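You operate a simulated robot arm through the tools that you are given. There is no shell and no other tool.

Carry out the task below with a simulated robot arm. There is one attempt and no reset: what you move stays moved.

Task
Pump the dose on its cover into the grey bearing unit.
Fine: zero the counter first; turn its nipple to the coupler, couple before you pump, spill none; uncouple and put the unit back.

The check looks at the end state, three seconds after you hand in, the way a careful person would. Anything else that was tipped, shoved, dropped, spilled or broken makes it a failure. A push-on lid holds only when it is set on centred and level and pressed home; a screw cap is set on level and turned clockwise until tight.

Robot
A 6-joint arm with a two-finger parallel gripper, fixed in place. Base frame: the origin is at the foot of the arm, x ahead of it, y to its left, z up; the work surface is at about z = 860. Units: mm, rad, N and s.
With the tool pointing down near the work surface it reaches from about 240 to 640 mm from the base axis. Its first joint turns from -1.152 to 1.152 rad. Payload 2.7 kg.
The tool frame sits at the grasp point between the pads (the TCP): z along the fingers, y along the line on which they close. The tips reach 23 mm beyond it. The gripper opens to 94 mm. The fingers are 38 mm wide and 10 mm thick; the gripper's body (54 by 96 mm) begins 39 mm behind the TCP.
Orientation is that of the tool frame in the base frame, as a unit quaternion [w, x, y, z]. With the fingers straight down and closing along the base's y, the tool's x points along the base's -x, its y along +y and its z along -z.

Tools
- The arm moves only by the tool drive_tool. Its argument "deltas" is one flat list of numbers, 7 for each row, row after row: the shift along the tool's x, y, z in mm, then the turn, a rotation vector about the tool's x, y, z in rad, then the finger opening in mm, from 0 to 94. In form: [dx, dy, dz, wx, wy, wz, jaw, dx, dy, dz, wx, wy, wz, jaw, ...]. A call has 1 to 20 rows; each row is the pose to reach, as a shift and turn from the pose commanded when the call began, along the tool's axes at that moment. Each row takes 0.2 s and may step no farther than 50 mm and 0.15 rad from the row before; otherwise, or with a gripper value out of range, the whole call is refused. Where a pose cannot be reached the arm comes as near as it can. A force on the tool above 90 N (or 10 N above the force at the start of the call, whichever is more), or a blocked arm, ends the call early, and 0.2 s more pass. Each finger travels about 45 mm/s and halts on what it meets, pressing with about 20 N; the grip force reading is that of the motor and also rises with nothing between the fingers. The clock runs only during rows and for 0.2 s after the last one: add rows that repeat a pose to give the fingers time. It gives the time, the measured TCP pose, the force on the tool (base axes), the opening and the grip force at its end, in the units of the frame above (readings bear some noise), with the torque about the TCP (base axes, N m) and any sound that the robot's microphone picked up.
- Cameras (640 x 400 px; columns grow to the right, rows downward): "scene" is fixed at [90.4, -441.2, 1421]; the picture's right is [0.70, -0.71, 0.00], its down [-0.33, -0.32, -0.89] and it looks along [0.63, 0.62, -0.46] (base axes); focal length 343 px, centre (320, 200). "wrist" rides on the gripper at [86, 16, -74] in the tool frame; the picture's right is [-0.18, 0.98, 0.00], its down [-0.58, -0.11, -0.81] and it looks along [-0.79, -0.15, 0.59] (tool axes); focal length 243 px, centre (320, 200). There is no depth. A picture from a camera that has moved, and an enlarged one, comes with that camera's place and axes in the base frame and with its lens. The place of the scene camera against the robot may be out by one fixed shift of up to 12 mm in any direction.
- get_image(camera): a new picture of that camera. No time passes.
- inspect(camera, box): a new picture of the part [left, top, right, bottom] of that camera's present view, enlarged. No time passes.
- finish_job(): hands the job in; it is judged then, once.

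Places have to be worked out from the pictures, the camera data and where the tool is seen. Open the gripper and draw the arm clear of the work before you hand the job in, unless the task says otherwise.

The tools are called as a command line: name --argument value ..., lists and objects as JSON in quotes. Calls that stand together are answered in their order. drive_tool: Moves the arm, as the interface text tells. Its arguments: {"type":"object","properties":{"deltas":{"type":"array"}},"required":["deltas"]} The other tools are called the same way: get_image (camera) takes a picture; inspect (camera, box) takes an enlarged picture of a part of a camera's view; finish_job () hands the job in.

At the start:

```text
t: 0.0
eef_pos: [364.0, 131.2, 1261.5]
ee_rot: [0.0, -0.002, 1.0, 0.001]
contact_force: [-0.1, -0.1, 0.2]
torque: [0.02, 0.01, 0.0]
width: 94.0
grip_force: 0.0
```

scene: 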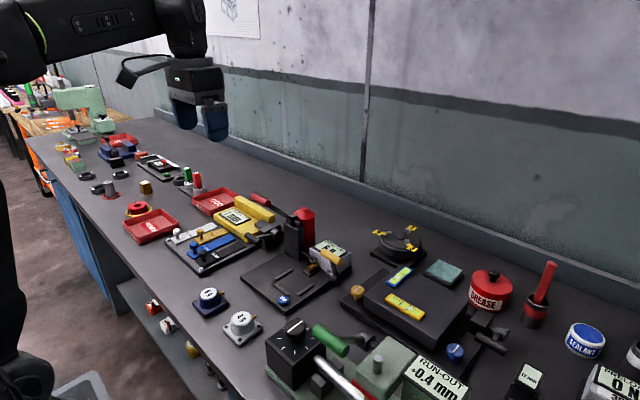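
wrist: 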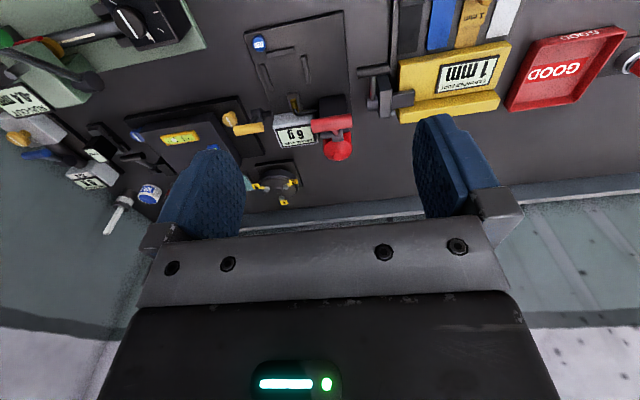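

I start by looking closely at the scene to find the grey bearing unit, the coupler, the pump and the counter.

inspect --camera "scene" --box '[180, 260, 340, 360]'

inspect --camera "scene" --box '[230, 190, 390, 320]'

inspect --camera "scene" --box '[330, 210, 510, 360]'

inspect --camera "scene" --box '[100, 140, 290, 280]'

inspect --camera "wrist" --box '[220, 0, 380, 170]'

inspect --camera "scene" --box '[250, 300, 640, 400]'

```text
4.00 times, centred on (260, 310) of scene
camera zoom: at [90.4, -441.2, 1421.0], right [0.7, -0.71, 0.0], down [-0.33, -0.32, -0.89], along [0.63, 0.62, -0.46], focal length 1372 px, centre (560, -240)
```

zoom: 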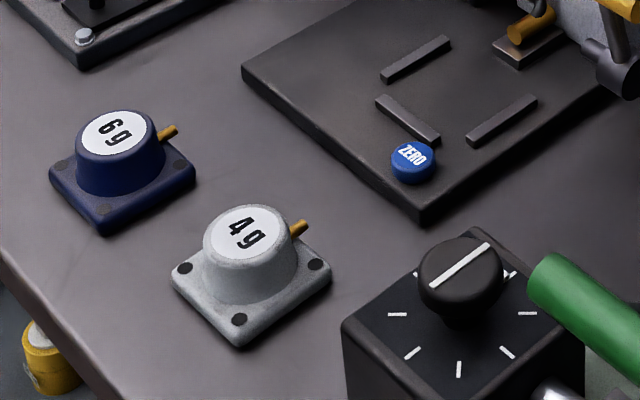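

```text
3.08 times, centred on (310, 255) of scene
camera zoom: at [90.4, -441.2, 1421.0], right [0.7, -0.71, 0.0], down [-0.33, -0.32, -0.89], along [0.63, 0.62, -0.46], focal length 1055 px, centre (351, 31)
```

zoom: 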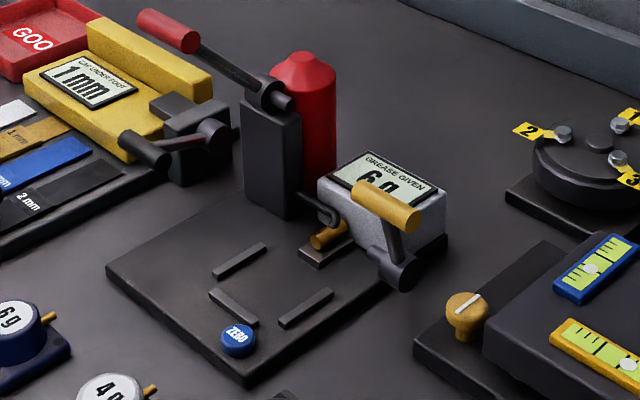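

```text
2.67 times, centred on (420, 285) of scene
camera zoom: at [90.4, -441.2, 1421.0], right [0.7, -0.71, 0.0], down [-0.33, -0.32, -0.89], along [0.63, 0.62, -0.46], focal length 914 px, centre (53, -27)
```

zoom: 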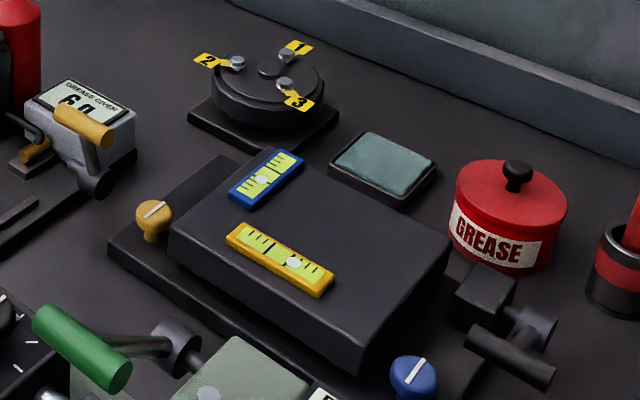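

```text
2.86 times, centred on (195, 210) of scene
camera zoom: at [90.4, -441.2, 1421.0], right [0.7, -0.71, 0.0], down [-0.33, -0.32, -0.89], along [0.63, 0.62, -0.46], focal length 980 px, centre (677, 171)
```

zoom: 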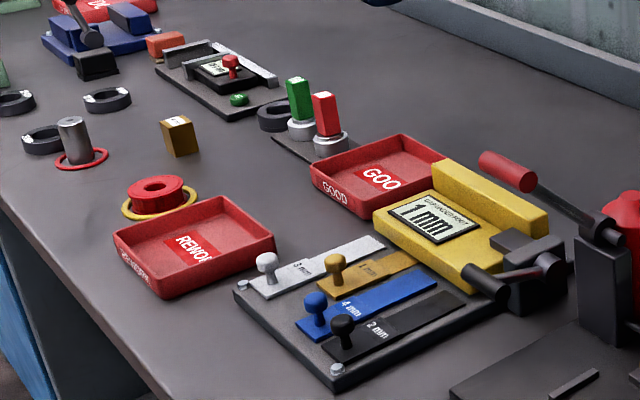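

```text
2.35 times, centred on (300, 85) of wrist
camera zoom: at [278.9, 147.5, 1335.8], right [0.18, 0.98, 0.0], down [0.58, -0.11, 0.81], along [0.79, -0.15, -0.59], focal length 571 px, centre (367, 471)
```

zoom: 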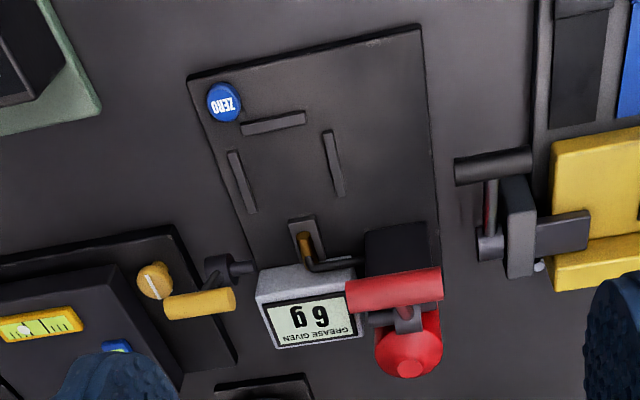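

```text
1.64 times, centred on (445, 350) of scene
camera zoom: at [90.4, -441.2, 1421.0], right [0.7, -0.71, 0.0], down [-0.33, -0.32, -0.89], along [0.63, 0.62, -0.46], focal length 563 px, centre (115, -46)
```

zoom: 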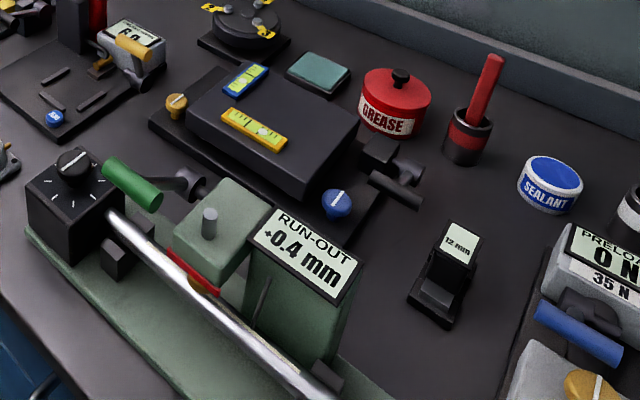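

The grease station shows a 3-rib nest, a ZERO button near (430,15), a brass coupler on the +x side, a yellow lever and a red pump lever. The grey unit (4 g) is near (330,13). I move to a tilted overview pose so the wrist camera sees all of it.

drive_tool --deltas '[11, -23, 15, 0, 0.11, 0, 94, 22, -46, 30, 0, 0.22, 0, 94, 33, -69, 45, 0, 0.33, 0, 94, 44, -91, 61, 0, 0.45, 0, 94, 44, -91, 61, 0, 0.45, 0, 94]'

get_image --camera "wrist"

```text
t: 1.2
eef_pos: [321.7, 36.8, 1200.5]
ee_rot: [-0.224, 0.0, 0.975, 0.002]
contact_force: [-0.1, -0.2, -0.1]
torque: [0.0, 0.02, -0.02]
width: 94.1
grip_force: 0.1
```

```text
taken
camera wrist: at [275.0, 53.9, 1305.0], right [0.16, 0.98, -0.08], down [0.87, -0.11, 0.47], along [0.46, -0.15, -0.88], focal length 243 px, centre (320, 200)
```

wrist: 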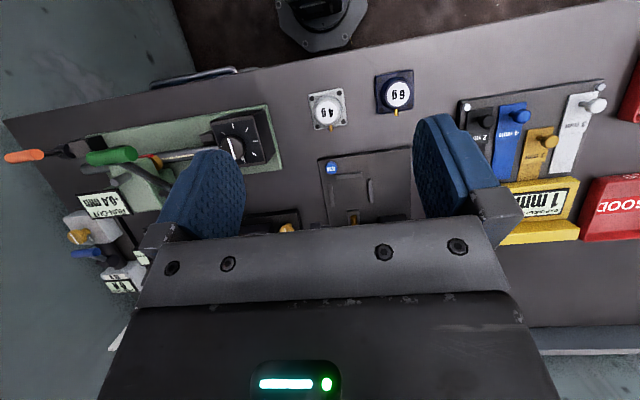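

The overview works; I enlarge the unit and station areas to measure.

inspect --camera "wrist" --box '[290, 60, 430, 148]'

inspect --camera "wrist" --box '[300, 130, 440, 225]'

```text
4.55 times, centred on (360, 104) of wrist
camera zoom: at [275.0, 53.9, 1305.0], right [0.16, 0.98, -0.08], down [0.87, -0.11, 0.47], along [0.46, -0.15, -0.88], focal length 1103 px, centre (138, 636)
```

zoom: 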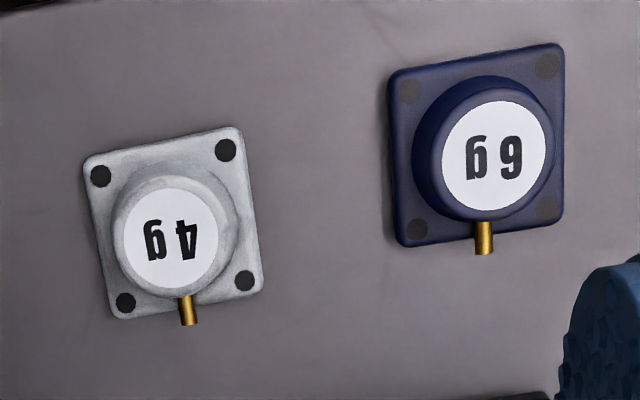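

```text
4.21 times, centred on (370, 178) of wrist
camera zoom: at [275.0, 53.9, 1305.0], right [0.16, 0.98, -0.08], down [0.87, -0.11, 0.47], along [0.46, -0.15, -0.88], focal length 1022 px, centre (110, 295)
```

zoom: 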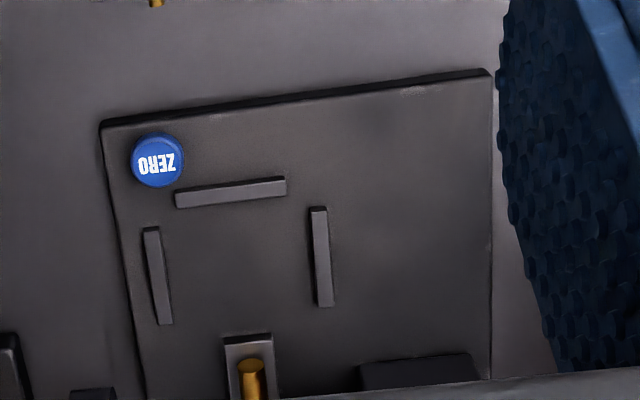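

Grey unit centre is about (333,23), with its nipple pointing near +x. The nest centre is about (488,45) and the coupler is at y≈45 facing −x. I move closer to see the coupler and levers.

drive_tool --deltas '[-32, -4, 4, 0, -0.06, 0, 94, -64, -8, 8, 0, -0.12, 0, 94, -96, -12, 12, 0, -0.18, 0, 94, -128, -17, 16.4, 0, -0.25, 0, 94, -128, -17, 16.4, 0, -0.25, 0, 94]'

get_image --camera "wrist"

inspect --camera "wrist" --box '[250, 40, 430, 230]'

```text
t: 2.4
eef_pos: [430.0, 22.0, 1129.5]
ee_rot: [-0.099, -0.001, 0.995, 0.0]
contact_force: [0.3, 0.0, 0.4]
torque: [0.0, 0.01, 0.01]
width: 94.0
grip_force: 0.1
```

```text
taken
camera wrist: at [360.1, 38.9, 1219.7], right [0.18, 0.98, -0.03], down [0.73, -0.11, 0.68], along [0.66, -0.15, -0.74], focal length 243 px, centre (320, 200)
```

wrist: 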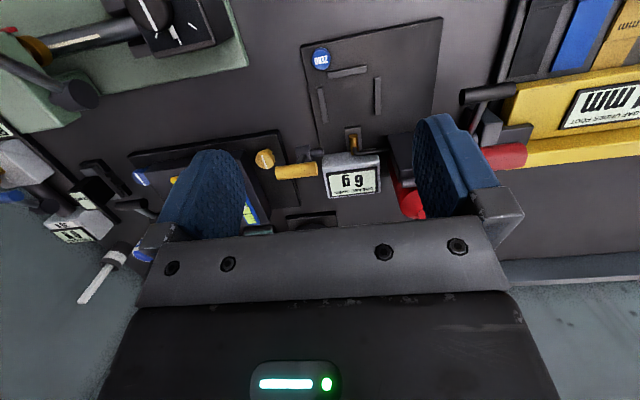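

```text
2.11 times, centred on (340, 135) of wrist
camera zoom: at [360.1, 38.9, 1219.7], right [0.18, 0.98, -0.03], down [0.73, -0.11, 0.68], along [0.66, -0.15, -0.74], focal length 511 px, centre (278, 337)
```

zoom: 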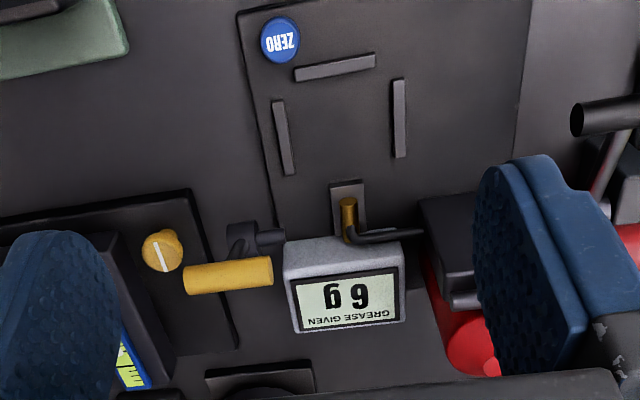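

The yellow coupling handle is near (531,-31,972) with its hub at about (544,-32,910). The red handle is about (470,128,1075), pivoting near (562,121,983). I take another view aimed at the red lever.

drive_tool --deltas '[26, 29, -12, 0, 0, 0, 94, 52, 58, -24, 0, 0, 0, 94, 78.5, 88, -35, 0, 0, 0, 94, 78.5, 88, -35, 0, 0, 0, 94]'

get_image --camera "wrist"

inspect --camera "wrist" --box '[250, 90, 430, 225]'

inspect --camera "scene" --box '[240, 180, 360, 310]'

```text
t: 3.4
eef_pos: [358.3, 112.6, 1182.1]
ee_rot: [-0.1, -0.002, 0.995, 0.0]
contact_force: [-0.2, 0.7, -0.7]
torque: [-0.01, 0.02, 0.0]
width: 94.2
grip_force: 0.1
```

```text
taken
camera wrist: at [288.9, 128.7, 1271.3], right [0.18, 0.98, -0.03], down [0.73, -0.11, 0.67], along [0.66, -0.15, -0.74], focal length 243 px, centre (320, 200)
```

wrist: 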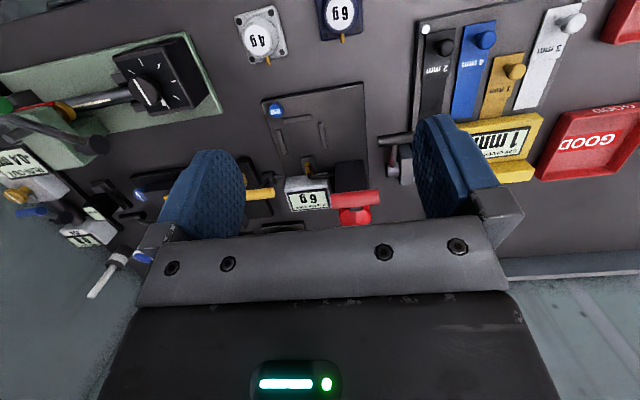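

```text
2.96 times, centred on (340, 158) of wrist
camera zoom: at [288.9, 128.7, 1271.3], right [0.18, 0.98, -0.03], down [0.73, -0.11, 0.67], along [0.66, -0.15, -0.74], focal length 719 px, centre (261, 326)
```

zoom: 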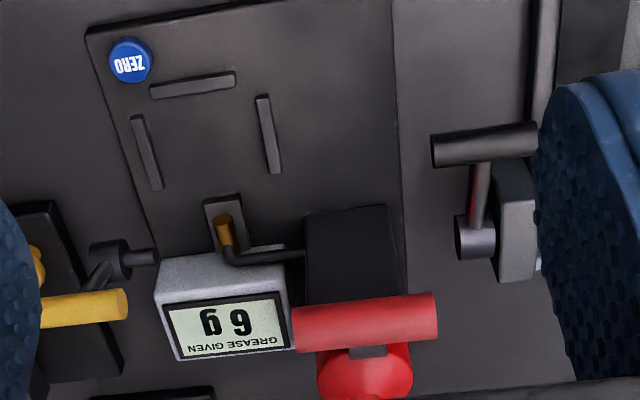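

```text
3.08 times, centred on (300, 245) of scene
camera zoom: at [90.4, -441.1, 1421.0], right [0.7, -0.71, 0.0], down [-0.33, -0.32, -0.89], along [0.63, 0.62, -0.46], focal length 1055 px, centre (382, 62)
```

zoom: 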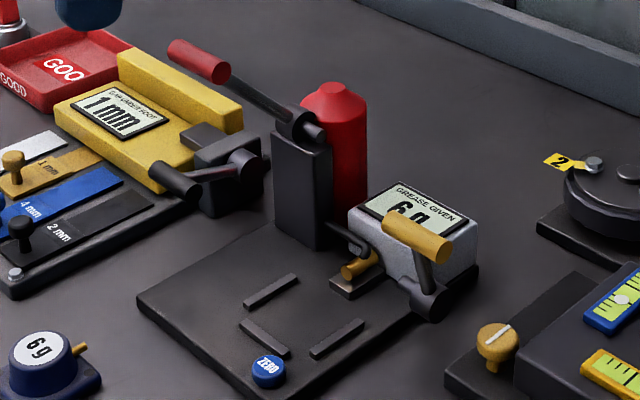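

Red handle confirmed at about (469,128,1075), with its axis along y. I now close the fingers and move above the ZERO button at about (431,15).

drive_tool --deltas '[-17, -17, 27, 0, -0.035, 0, 60, -35, -33, 55, 0, -0.07, 0, 40, -52, -50, 82, 0, -0.1, 0, 20, -70, -66, 110, 0, -0.135, 0, 0, -87, -83, 137, 0, -0.17, 0, 0, -104.5, -99.6, 164.5, 0, -0.2, 0, 0, -104.5, -99.6, 164.5, 0, -0.2, 0, 0]'

get_image --camera "wrist"

inspect --camera "scene" --box '[240, 180, 360, 310]'

```text
t: 5.0
eef_pos: [430.2, 11.7, 998.5]
ee_rot: [0.001, -0.001, 1.0, 0.002]
contact_force: [0.6, -0.6, -0.4]
torque: [-0.01, 0.02, 0.0]
width: 0.0
grip_force: 20.3
```

```text
taken
camera wrist: at [344.4, 28.6, 1072.1], right [0.18, 0.98, 0.0], down [0.58, -0.11, 0.81], along [0.79, -0.15, -0.59], focal length 243 px, centre (320, 200)
```

wrist: 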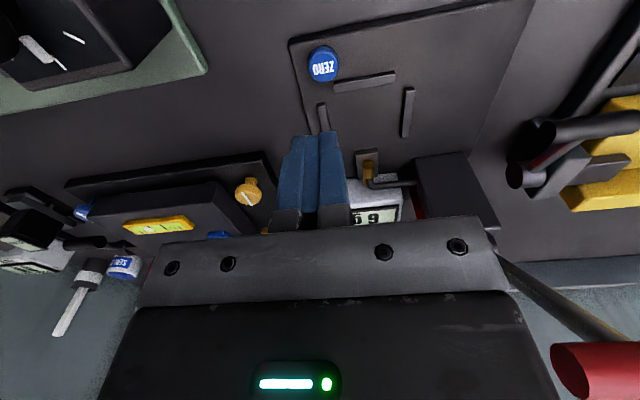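

```text
3.08 times, centred on (300, 245) of scene
camera zoom: at [90.4, -441.2, 1421.0], right [0.7, -0.71, 0.0], down [-0.33, -0.32, -0.89], along [0.63, 0.62, -0.46], focal length 1055 px, centre (382, 62)
```

zoom: 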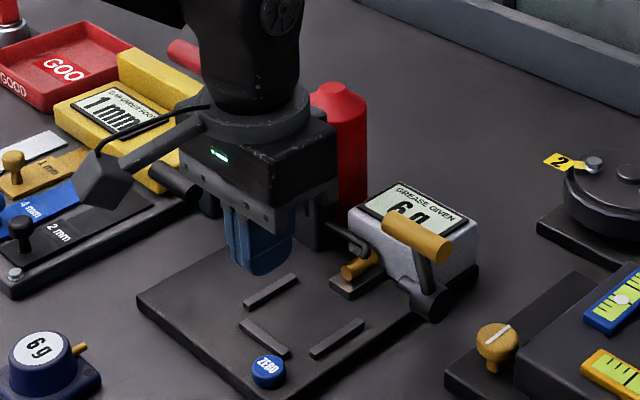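

ZERO button re-measured at about (430.5,15). I descend so the tips are just above it.

drive_tool --deltas '[0.5, 1.5, 40, 0, 0, 0, 0, 0.5, 2.5, 75, 0, 0, 0, 0, 0.5, 2.5, 88, 0, 0, 0, 0, 0.5, 2.5, 88, 0, 0, 0, 0]'

inspect --camera "scene" --box '[260, 240, 340, 320]'

get_image --camera "wrist"

```text
t: 6.0
eef_pos: [428.2, 15.2, 910.2]
ee_rot: [0.0, 0.0, 1.0, 0.001]
contact_force: [-0.5, 0.3, 0.4]
torque: [-0.01, 0.02, -0.01]
width: 0.2
grip_force: 19.8
```

```text
5.00 times, centred on (300, 280) of scene
camera zoom: at [90.4, -441.2, 1421.0], right [0.7, -0.71, 0.0], down [-0.33, -0.32, -0.89], along [0.63, 0.62, -0.46], focal length 1715 px, centre (420, -200)
```

zoom: 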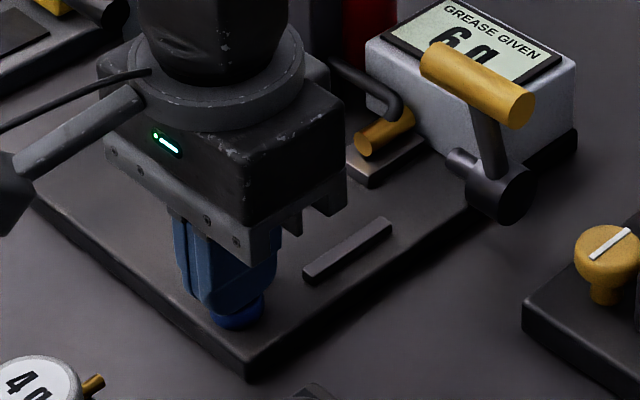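

```text
taken
camera wrist: at [342.7, 30.8, 983.4], right [0.18, 0.98, 0.0], down [0.58, -0.11, 0.81], along [0.79, -0.15, -0.59], focal length 243 px, centre (320, 200)
```

wrist: 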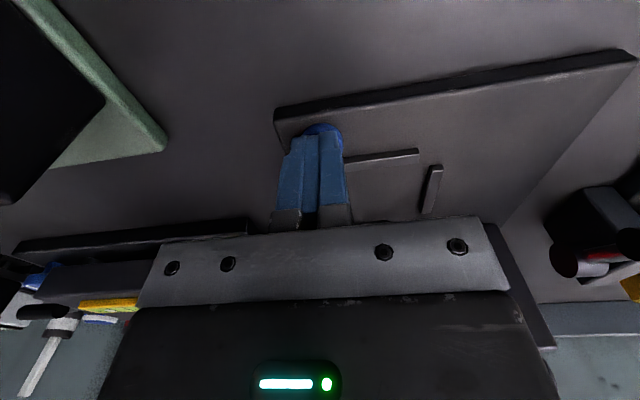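

The fingers sit over the button with no contact yet. I press down in small steps.

drive_tool --deltas '[0, 0, 1.5, 0, 0, 0, 0, 0, 0, 3, 0, 0, 0, 0, 0, 0, 4.5, 0, 0, 0, 0, 0, 0, 6, 0, 0, 0, 0]'

inspect --camera "scene" --box '[260, 220, 380, 320]'

```text
t: 7.0
eef_pos: [428.5, 14.9, 903.1]
ee_rot: [0.0, -0.001, 1.0, 0.001]
contact_force: [-0.5, 0.2, 2.3]
torque: [0.01, -0.01, 0.04]
width: 0.0
grip_force: 20.0
heard: click
```

```text
4.00 times, centred on (320, 270) of scene
camera zoom: at [90.3, -441.2, 1421.0], right [0.7, -0.71, 0.0], down [-0.33, -0.32, -0.89], along [0.63, 0.62, -0.46], focal length 1372 px, centre (320, -80)
```

zoom: 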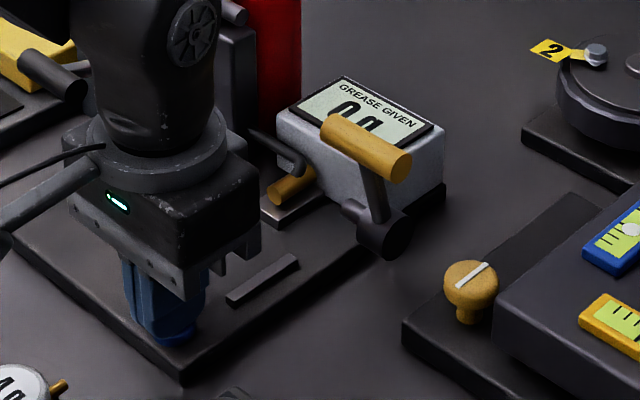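

A click was heard. I lift off, open the gripper and move above the grey unit, then check the display.

drive_tool --deltas '[0, 0, -45, 0, 0, 0, 0, 0, 0, -90, 0, 0, 0, 0, 32, 3, -97, 0, 0, 0, 40, 64, 5, -97, 0, 0, 0, 80, 95, 8, -97, 0, 0, 0, 94, 95, 8, -97, 0, 0, 0, 94]'

inspect --camera "scene" --box '[180, 220, 380, 360]'

get_image --camera "wrist"

```text
t: 8.4
eef_pos: [332.7, 22.7, 1001.3]
ee_rot: [0.001, 0.0, 1.0, 0.001]
contact_force: [-0.1, -0.2, -0.4]
torque: [-0.02, -0.01, -0.01]
width: 84.7
grip_force: 0.1
```

```text
2.86 times, centred on (280, 290) of scene
camera zoom: at [90.4, -441.2, 1421.0], right [0.7, -0.71, 0.0], down [-0.33, -0.32, -0.89], along [0.63, 0.62, -0.46], focal length 980 px, centre (434, -57)
```

zoom: 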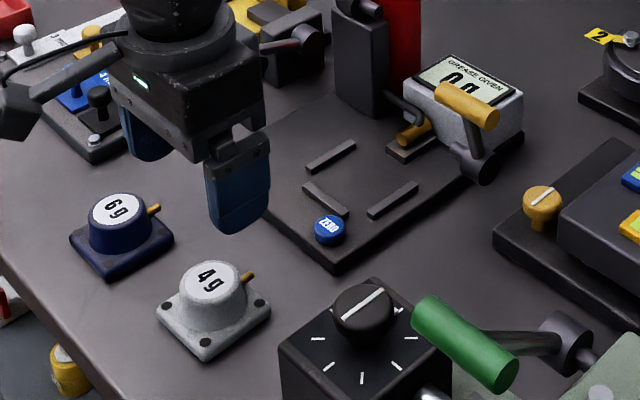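

```text
taken
camera wrist: at [246.6, 39.3, 1075.6], right [0.18, 0.98, 0.0], down [0.58, -0.11, 0.81], along [0.79, -0.15, -0.59], focal length 243 px, centre (320, 200)
```

wrist: 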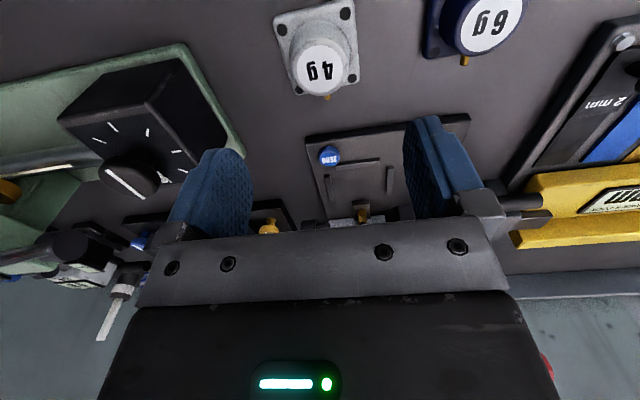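

The display reads 0. I zoom in to locate the grey unit precisely.

inspect --camera "wrist" --box '[260, 0, 380, 110]'

inspect --camera "scene" --box '[215, 295, 285, 350]'

```text
3.64 times, centred on (320, 55) of wrist
camera zoom: at [246.6, 39.3, 1075.6], right [0.18, 0.98, 0.0], down [0.58, -0.11, 0.81], along [0.79, -0.15, -0.59], focal length 882 px, centre (320, 727)
```

zoom: 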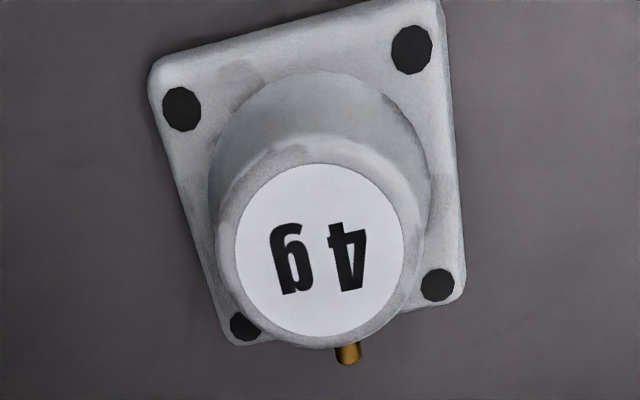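

```text
7.27 times, centred on (250, 322) of scene
camera zoom: at [90.4, -441.2, 1421.0], right [0.7, -0.71, 0.0], down [-0.33, -0.32, -0.89], along [0.63, 0.62, -0.46], focal length 2494 px, centre (829, -691)
```

zoom: 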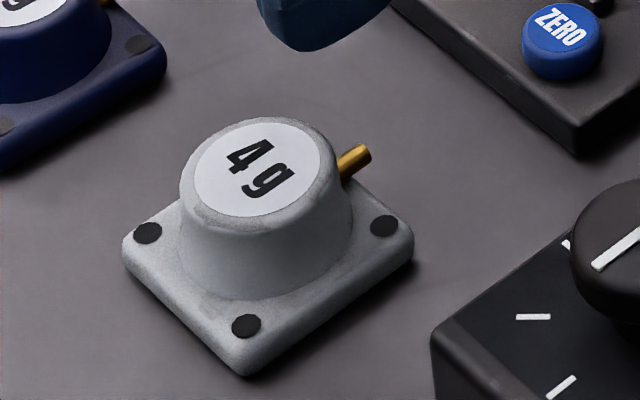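

The grey unit is at (333.0,23.2), yaw about +0.03 rad, flange top about z 870 and boss top about 890. I descend around the boss with the gripper open.

drive_tool --deltas '[-0.3, 0.5, 40, 0, 0, 0, 94, -0.3, 0.5, 75, 0, 0, 0, 94, -0.3, 0.5, 95, 0, 0, 0, 94, -0.3, 0.5, 105, 0, 0, 0, 94, -0.3, 0.5, 105, 0, 0, 0, 94]'

get_image --camera "wrist"

inspect --camera "scene" --box '[200, 270, 300, 350]'

```text
t: 9.6
eef_pos: [333.2, 21.4, 897.2]
ee_rot: [0.001, -0.001, 1.0, 0.0]
contact_force: [0.5, 0.2, -0.5]
torque: [0.01, -0.02, -0.02]
width: 93.8
grip_force: 0.0
```

```text
taken
camera wrist: at [247.4, 38.2, 971.4], right [0.18, 0.98, 0.0], down [0.58, -0.11, 0.81], along [0.79, -0.15, -0.59], focal length 243 px, centre (320, 200)
```

wrist: 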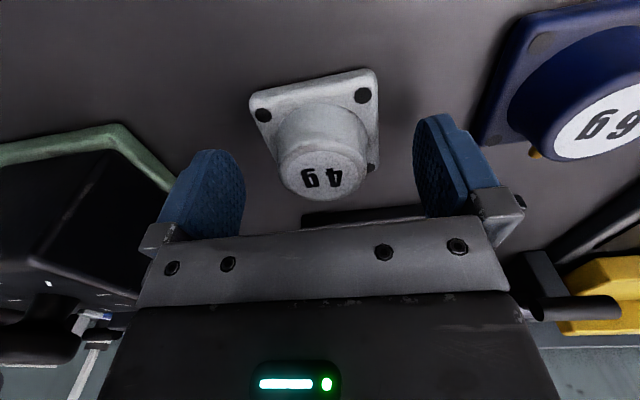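

```text
5.00 times, centred on (250, 310) of scene
camera zoom: at [90.4, -441.2, 1421.0], right [0.7, -0.71, 0.0], down [-0.33, -0.32, -0.89], along [0.63, 0.62, -0.46], focal length 1715 px, centre (670, -350)
```

zoom: 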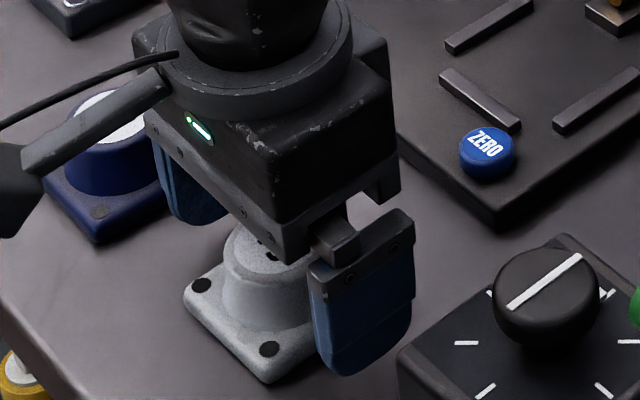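

Positions look good. I close on the boss.

drive_tool --deltas '[0, 0, 0, 0, 0, 0, 60, 0, 0, 0, 0, 0, 0, 52, 0, 0, 0, 0, 0, 0, 46, 0, 0, 0, 0, 0, 0, 40, 0, 0, 0, 0, 0, 0, 30, 0, 0, 0, 0, 0, 0, 30]'

get_image --camera "wrist"

```text
t: 11.0
eef_pos: [332.2, 22.3, 898.3]
ee_rot: [0.001, 0.0, 1.0, 0.001]
contact_force: [1.0, 0.7, 0.3]
torque: [-0.01, -0.03, 0.0]
width: 46.6
grip_force: 20.1
```

```text
taken
camera wrist: at [247.5, 38.3, 971.6], right [0.18, 0.98, 0.0], down [0.58, -0.11, 0.81], along [0.79, -0.15, -0.59], focal length 243 px, centre (320, 200)
```

wrist: 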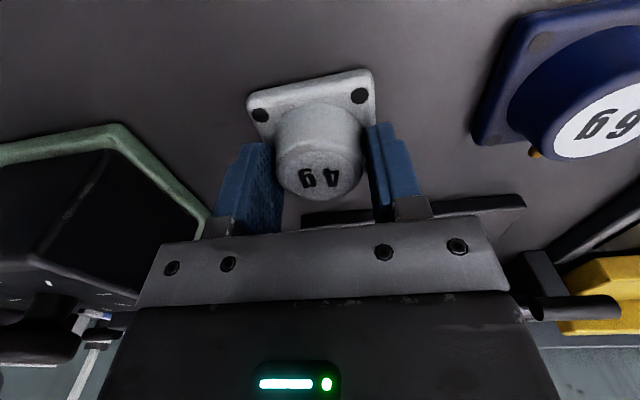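

The boss is gripped at 46.6 mm with 20 N. I lift gently to check the hold.

drive_tool --deltas '[0, 0, -10, 0, 0, 0, 30, 0, 0, -25, 0, 0, 0, 30, 0, 0, -45, 0, 0, 0, 30, 0, 0, -60, 0, 0, 0, 30, 0, 0, -60, 0, 0, 0, 30]'

get_image --camera "wrist"

inspect --camera "scene" --box '[200, 210, 380, 340]'

```text
t: 12.2
eef_pos: [333.8, 23.9, 957.1]
ee_rot: [0.0, -0.001, 1.0, 0.001]
contact_force: [-0.5, 0.1, -3.8]
torque: [-0.03, -0.01, 0.02]
width: 46.7
grip_force: 19.8
```

```text
taken
camera wrist: at [247.9, 39.8, 1030.6], right [0.18, 0.98, 0.0], down [0.58, -0.11, 0.81], along [0.79, -0.15, -0.59], focal length 243 px, centre (320, 200)
```

wrist: 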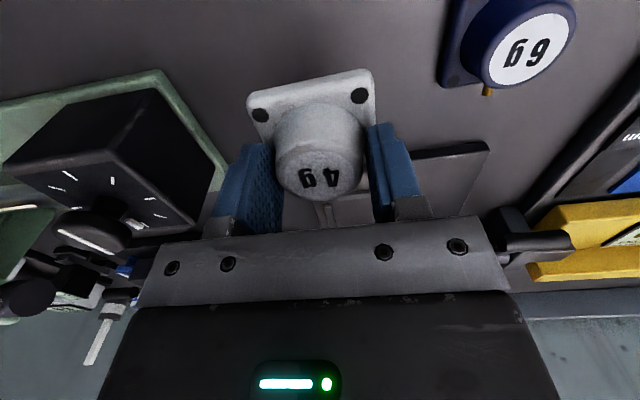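

```text
3.08 times, centred on (290, 275) of scene
camera zoom: at [90.4, -441.2, 1421.0], right [0.7, -0.71, 0.0], down [-0.33, -0.32, -0.89], along [0.63, 0.62, -0.46], focal length 1055 px, centre (412, -31)
```

zoom: 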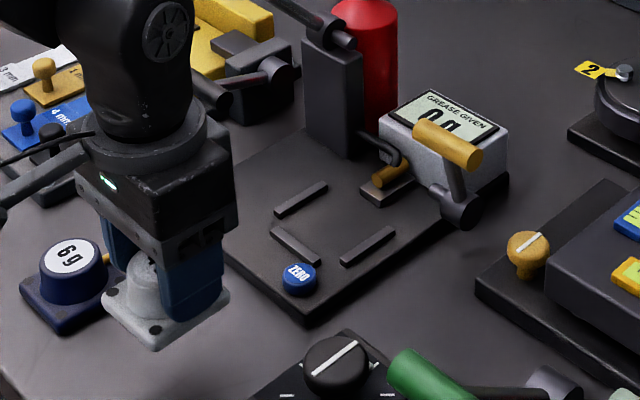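

The hold is good. I take a high zoom of the nest from the fixed scene camera to measure its yaw and the coupler location.

inspect --camera "scene" --box '[260, 240, 340, 300]'

inspect --camera "scene" --box '[290, 225, 370, 285]'

```text
6.67 times, centred on (300, 270) of scene
camera zoom: at [90.4, -441.2, 1421.0], right [0.7, -0.71, 0.0], down [-0.33, -0.32, -0.89], along [0.63, 0.62, -0.46], focal length 2286 px, centre (453, -267)
```

zoom: 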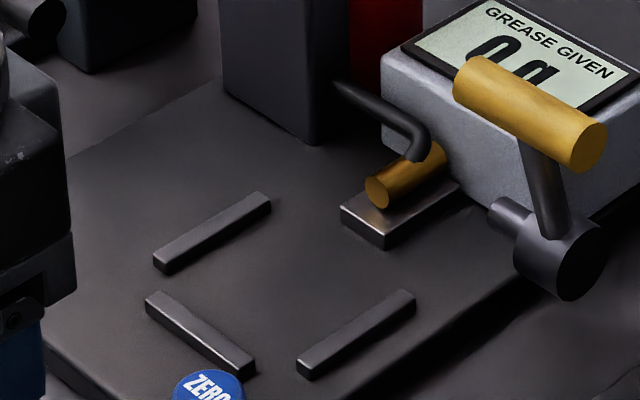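

```text
6.67 times, centred on (330, 255) of scene
camera zoom: at [90.4, -441.2, 1421.0], right [0.7, -0.71, 0.0], down [-0.33, -0.32, -0.89], along [0.63, 0.62, -0.46], focal length 2286 px, centre (253, -167)
```

zoom: 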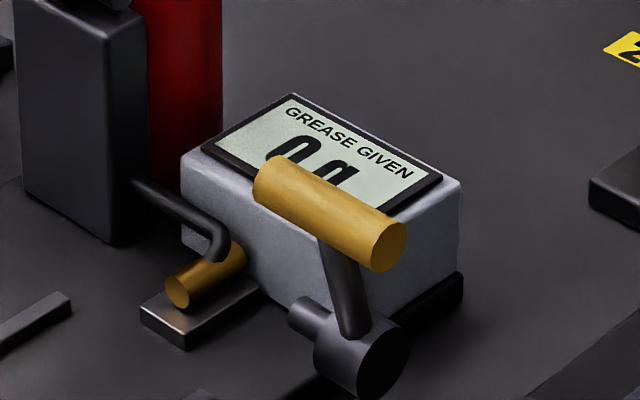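

The scene view shows nest yaw ≈ 0, nest centre about (492,44.7) and the nozzle at y≈45. The unit's yaw is +0.03, so I'll turn it −0.033. I carry the unit part of the way first to check clearance to the levers.

drive_tool --deltas '[-27, 5, 0, 0, 0, 0.01, 30, -54, 10, 0, 0, 0, 0.02, 30, -81, 16, 0, 0, 0, 0.03, 30, -107, 21.7, 0, 0, 0, 0.033, 30, -107, 21.7, 0, 0, 0, 0.033, 30]'

get_image --camera "scene"

get_image --camera "wrist"

```text
t: 13.4
eef_pos: [442.3, 45.3, 957.3]
ee_rot: [-0.001, 0.016, 1.0, 0.001]
contact_force: [-0.2, -0.1, -4.3]
torque: [-0.02, -0.02, 0.01]
width: 46.9
grip_force: 19.8
```

```text
taken
```

scene: 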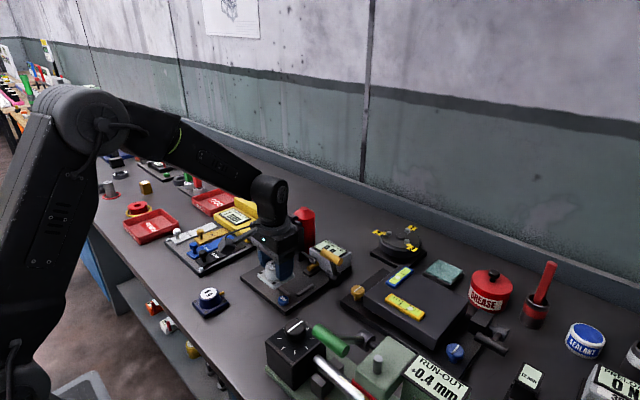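

```text
taken
camera wrist: at [356.5, 64.8, 1031.9], right [0.22, 0.98, 0.0], down [0.58, -0.13, 0.81], along [0.79, -0.17, -0.59], focal length 243 px, centre (320, 200)
```

wrist: 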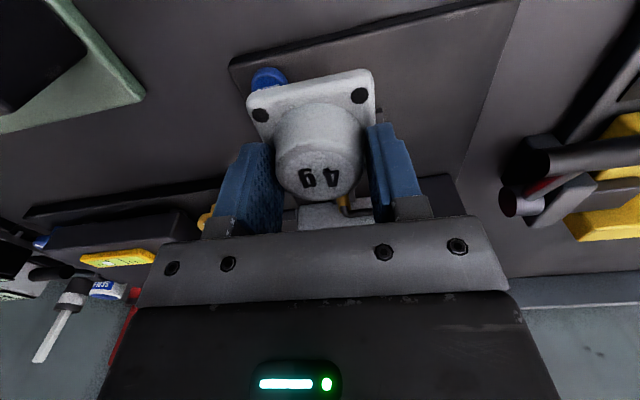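

I zoom in on the arm near the red lever to judge clearance.

inspect --camera "scene" --box '[180, 160, 360, 310]'

inspect --camera "wrist" --box '[460, 100, 640, 400]'

```text
2.67 times, centred on (270, 235) of scene
camera zoom: at [90.5, -441.1, 1421.0], right [0.7, -0.71, 0.0], down [-0.33, -0.32, -0.89], along [0.63, 0.62, -0.46], focal length 914 px, centre (453, 107)
```

zoom: 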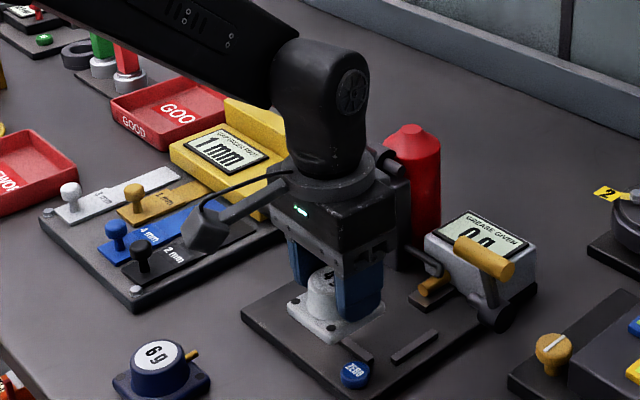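

```text
1.33 times, centred on (550, 250) of wrist
camera zoom: at [356.5, 64.8, 1031.9], right [0.22, 0.98, 0.0], down [0.58, -0.13, 0.81], along [0.79, -0.17, -0.59], focal length 324 px, centre (13, 133)
```

zoom: 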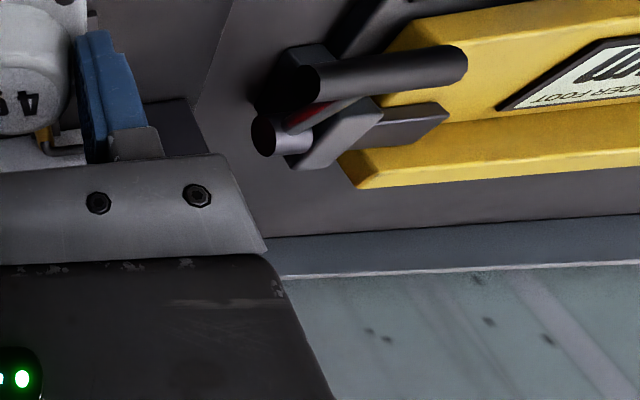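

I need to know whether the forearm is offset toward the red lever, so I zoom in on the arm's wrist and elbow.

inspect --camera "scene" --box '[200, 140, 320, 250]'

inspect --camera "scene" --box '[0, 70, 290, 400]'

```text
3.64 times, centred on (260, 195) of scene
camera zoom: at [90.5, -441.1, 1421.0], right [0.7, -0.71, 0.0], down [-0.33, -0.32, -0.89], along [0.63, 0.62, -0.46], focal length 1247 px, centre (538, 218)
```

zoom: 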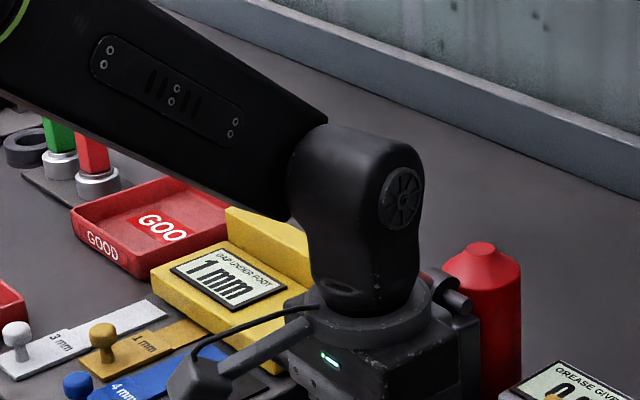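

```text
1.21 times, centred on (145, 235) of scene
camera zoom: at [90.5, -441.1, 1421.0], right [0.7, -0.71, 0.0], down [-0.33, -0.32, -0.89], along [0.63, 0.62, -0.46], focal length 416 px, centre (532, 158)
```

zoom: 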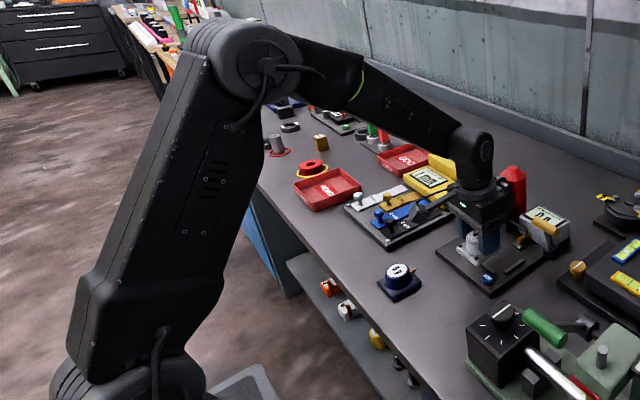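

I can't rule out that the forearm side would hit the red handle if I lower here with a vertical tool, and that would spill grease. I'll set the unit back on its spot and re-grip it with the hand leaning toward the robot, which keeps the wrist well clear of the lever.

drive_tool --deltas '[27, -6, 0, 0, 0, -0.01, 30, 54, -12, 0, 0, 0, -0.02, 30, 81, -19, 0, 0, 0, -0.03, 30, 106.2, -25.2, 0, 0, 0, -0.033, 30, 106.2, -25.2, 20, 0, 0, -0.033, 30, 106.2, -25.2, 40, 0, 0, -0.033, 30, 106.2, -25.2, 52, 0, 0, -0.033, 30, 106.2, -25.2, 56, 0, 0, -0.033, 30, 106.2, -25.2, 56, 0, 0, -0.033, 30]'

drive_tool --deltas '[0, 0, 1.5, 0, 0, 0, 30, 0, 0, 3, 0, 0, 0, 30, 0, 0, 3.8, 0, 0, 0, 30]'

```text
t: 15.4
eef_pos: [334.0, 24.3, 900.5]
ee_rot: [0.001, -0.001, 1.0, 0.001]
contact_force: [-0.2, 0.3, -3.7]
torque: [-0.01, -0.01, -0.01]
width: 46.9
grip_force: 20.2
```

```text
t: 16.2
eef_pos: [334.0, 24.5, 897.7]
ee_rot: [0.002, -0.001, 1.0, 0.0]
contact_force: [-6.6, 0.5, 20.2]
torque: [0.03, 0.23, 0.0]
width: 46.9
grip_force: 19.7
```

The unit is down on the table. I ease off slightly, open, and rise.

drive_tool --deltas '[0, 0, -0.6, 0, 0, 0, 30, 0, 0, -0.6, 0, 0, 0, 55, 0, 0, -0.6, 0, 0, 0, 75, 0, 0, -0.6, 0, 0, 0, 94, 0, 0, -0.6, 0, 0, 0, 94, 0, 0, -40, 0, 0, 0, 94, 0, 0, -85, 0, 0, 0, 94, 0, 0, -105, 0, 0, 0, 94, 0, 0, -105, 0, 0, 0, 94]'

inspect --camera "wrist" --box '[260, 0, 380, 110]'

inspect --camera "scene" --box '[215, 295, 285, 350]'

```text
t: 18.2
eef_pos: [335.0, 23.4, 1001.5]
ee_rot: [-0.001, -0.001, 1.0, 0.0]
contact_force: [-0.3, 0.0, 0.0]
torque: [-0.01, -0.01, 0.04]
width: 94.2
grip_force: 0.1
```

```text
3.64 times, centred on (320, 55) of wrist
camera zoom: at [247.9, 39.5, 1075.7], right [0.18, 0.98, 0.0], down [0.58, -0.11, 0.81], along [0.79, -0.15, -0.59], focal length 882 px, centre (320, 727)
```

zoom: 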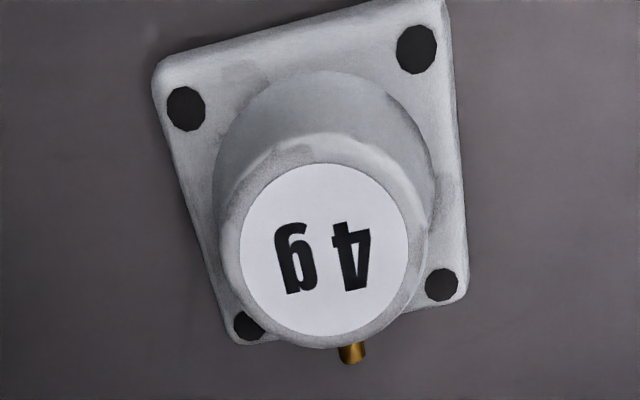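

```text
7.27 times, centred on (250, 322) of scene
camera zoom: at [90.4, -441.2, 1421.0], right [0.7, -0.71, 0.0], down [-0.33, -0.32, -0.89], along [0.63, 0.62, -0.46], focal length 2494 px, centre (829, -691)
```

zoom: 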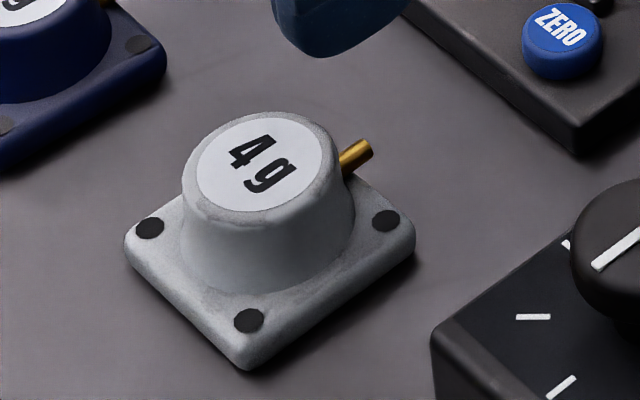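

The unit sits at about (334.3,24.1), 1.5 mm from the original spot, which I'll correct at the end. I tilt the hand by −0.4 about y above it, with the wrist toward the robot.

drive_tool --deltas '[2, 0, 10, 0, -0.1, 0, 94, 4, 0, 20, 0, -0.2, 0, 94, 6, 0, 30, 0, -0.3, 0, 94, 8.5, 0, 41.5, 0, -0.4, 0, 94, 8.5, 0, 41.5, 0, -0.4, 0, 94]'

get_image --camera "wrist"

inspect --camera "scene" --box '[120, 150, 320, 350]'

```text
t: 19.4
eef_pos: [324.4, 24.0, 959.9]
ee_rot: [0.199, 0.0, 0.98, 0.003]
contact_force: [-0.3, 0.2, 0.4]
torque: [-0.01, 0.01, -0.02]
width: 94.0
grip_force: 0.0
```

```text
taken
camera wrist: at [215.8, 39.5, 994.4], right [0.17, 0.98, 0.08], down [0.22, -0.11, 0.97], along [0.96, -0.15, -0.24], focal length 243 px, centre (320, 200)
```

wrist: 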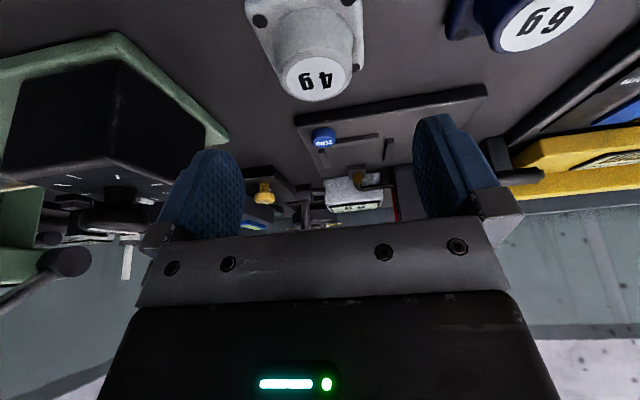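

```text
2.00 times, centred on (220, 250) of scene
camera zoom: at [90.4, -441.1, 1421.0], right [0.7, -0.71, 0.0], down [-0.33, -0.32, -0.89], along [0.63, 0.62, -0.46], focal length 686 px, centre (520, 100)
```

zoom: 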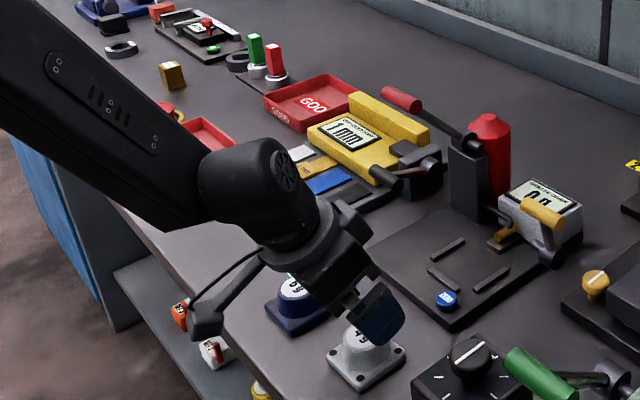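

Clear view, and everything is clear of the levers. I descend vertically to z≈899 around the boss.

drive_tool --deltas '[7.8, 0, 18.4, 0, 0, 0, 94, 15.6, 0, 36.9, 0, 0, 0, 94, 20.2, 0, 47.9, 0, 0, 0, 94, 22.6, 0, 53.4, 0, 0, 0, 94, 22.6, 0, 53.4, 0, 0, 0, 94]'

inspect --camera "scene" --box '[190, 260, 310, 350]'

get_image --camera "wrist"

```text
t: 20.6
eef_pos: [343.5, 19.2, 938.0]
ee_rot: [0.198, 0.0, 0.98, 0.001]
contact_force: [0.3, -0.5, 0.3]
torque: [0.0, -0.02, 0.02]
width: 93.9
grip_force: 0.1
out of reach, approached as far as the arm can: row 1, 2, 3, 4, 5
```

```text
4.44 times, centred on (250, 305) of scene
camera zoom: at [90.4, -441.2, 1421.0], right [0.7, -0.71, 0.0], down [-0.33, -0.32, -0.89], along [0.63, 0.62, -0.46], focal length 1524 px, centre (631, -267)
```

zoom: 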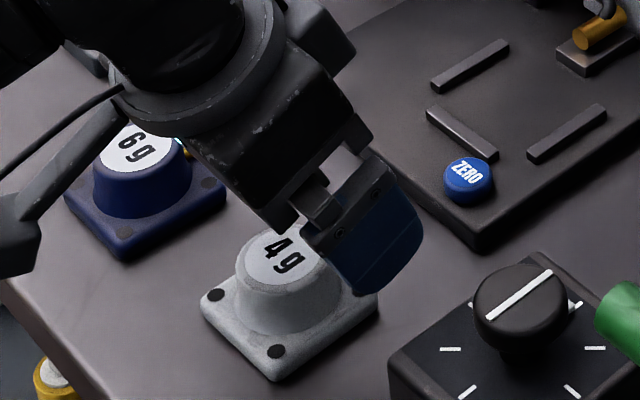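

```text
taken
camera wrist: at [236.4, 36.7, 973.0], right [0.17, 0.98, 0.07], down [0.22, -0.11, 0.97], along [0.96, -0.15, -0.24], focal length 243 px, centre (320, 200)
```

wrist: 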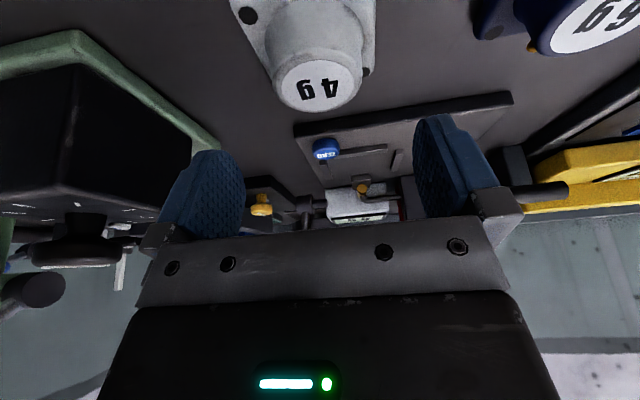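

The tilted pick-up is out of reach. However, this view shows the trays through the space beside the housing, so the forearm lies in the tool's own plane (y ±40), not toward the lever. A vertical grip is therefore fine. I rise first.

drive_tool --deltas '[-7.8, 0, -18.4, 0, 0, 0, 94, -15.6, 0, -36.9, 0, 0, 0, 94, -23.4, 0, -55.3, 0, 0, 0, 94, -23.4, 0, -55.3, 0, 0, 0, 94]'

```text
t: 21.6
eef_pos: [345.7, 21.8, 998.9]
ee_rot: [0.2, 0.0, 0.98, 0.001]
contact_force: [0.0, 0.8, 0.1]
torque: [0.0, 0.01, -0.02]
width: 94.0
grip_force: 0.1
out of reach, approached as far as the arm can: row 1
```

Now I rotate back to vertical above the unit.

drive_tool --deltas '[2, 1, -1, 0, 0.1, 0, 94, 4, 2, -2, 0, 0.2, 0, 94, 7, 2.5, -4, 0, 0.3, 0, 94, 9.3, 3, -5, 0, 0.398, 0, 94, 9.3, 3, -5, 0, 0.398, 0, 94]'

drive_tool --deltas '[0, 0, 0, 0, 0, 0, 94]'

drive_tool --deltas '[0, 0, 0, 0, 0, 0, 94]'

inspect --camera "wrist" --box '[260, 0, 380, 110]'

```text
t: 22.8
eef_pos: [336.7, 24.3, 1000.5]
ee_rot: [0.001, -0.001, 1.0, 0.0]
contact_force: [0.0, 0.3, -0.2]
torque: [0.01, 0.0, -0.02]
width: 94.2
grip_force: 0.0
```

```text
t: 23.2
eef_pos: [337.2, 24.4, 999.5]
ee_rot: [0.001, -0.001, 1.0, 0.001]
contact_force: [0.5, -0.2, 0.6]
torque: [0.04, 0.02, 0.01]
width: 94.0
grip_force: 0.0
```

```text
t: 23.6
eef_pos: [335.9, 24.3, 1000.0]
ee_rot: [0.001, -0.001, 1.0, 0.001]
contact_force: [0.3, 0.3, -0.2]
torque: [0.04, 0.0, -0.01]
width: 93.9
grip_force: 0.1
```

```text
3.64 times, centred on (320, 55) of wrist
camera zoom: at [250.2, 40.4, 1073.8], right [0.18, 0.98, 0.0], down [0.58, -0.11, 0.81], along [0.79, -0.15, -0.59], focal length 882 px, centre (320, 727)
```

zoom: 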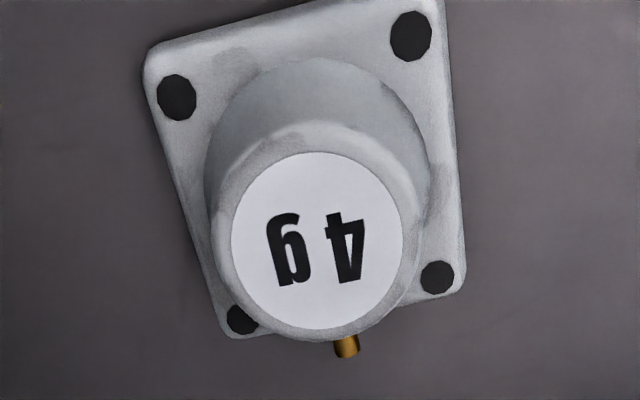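

The unit centre is (334,24.3) and the TCP is at (336.5,24.3). I correct this, descend to z≈897 and close.

drive_tool --deltas '[2.4, 0, 40, 0, 0, 0, 94, 2.4, 0, 75, 0, 0, 0, 94, 2.4, 0, 95, 0, 0, 0, 94, 2.4, 0, 103, 0, 0, 0, 94, 2.4, 0, 103, 0, 0, 0, 94, 2.4, 0, 103, 0, 0, 0, 60, 2.4, 0, 103, 0, 0, 0, 52, 2.4, 0, 103, 0, 0, 0, 46, 2.4, 0, 103, 0, 0, 0, 40, 2.4, 0, 103, 0, 0, 0, 30, 2.4, 0, 103, 0, 0, 0, 30]'

get_image --camera "wrist"

```text
t: 26.0
eef_pos: [334.4, 25.2, 895.7]
ee_rot: [0.002, -0.001, 1.0, 0.001]
contact_force: [0.4, 0.0, -0.4]
torque: [-0.01, -0.05, -0.01]
width: 47.0
grip_force: 19.7
```

```text
taken
camera wrist: at [247.3, 40.6, 970.4], right [0.18, 0.98, 0.0], down [0.58, -0.11, 0.81], along [0.79, -0.15, -0.59], focal length 243 px, centre (320, 200)
```

wrist: 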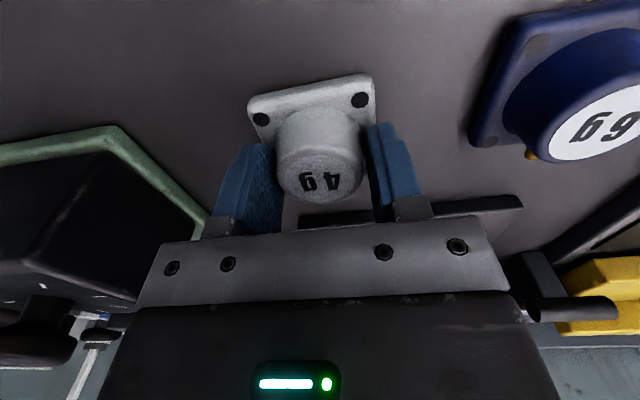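

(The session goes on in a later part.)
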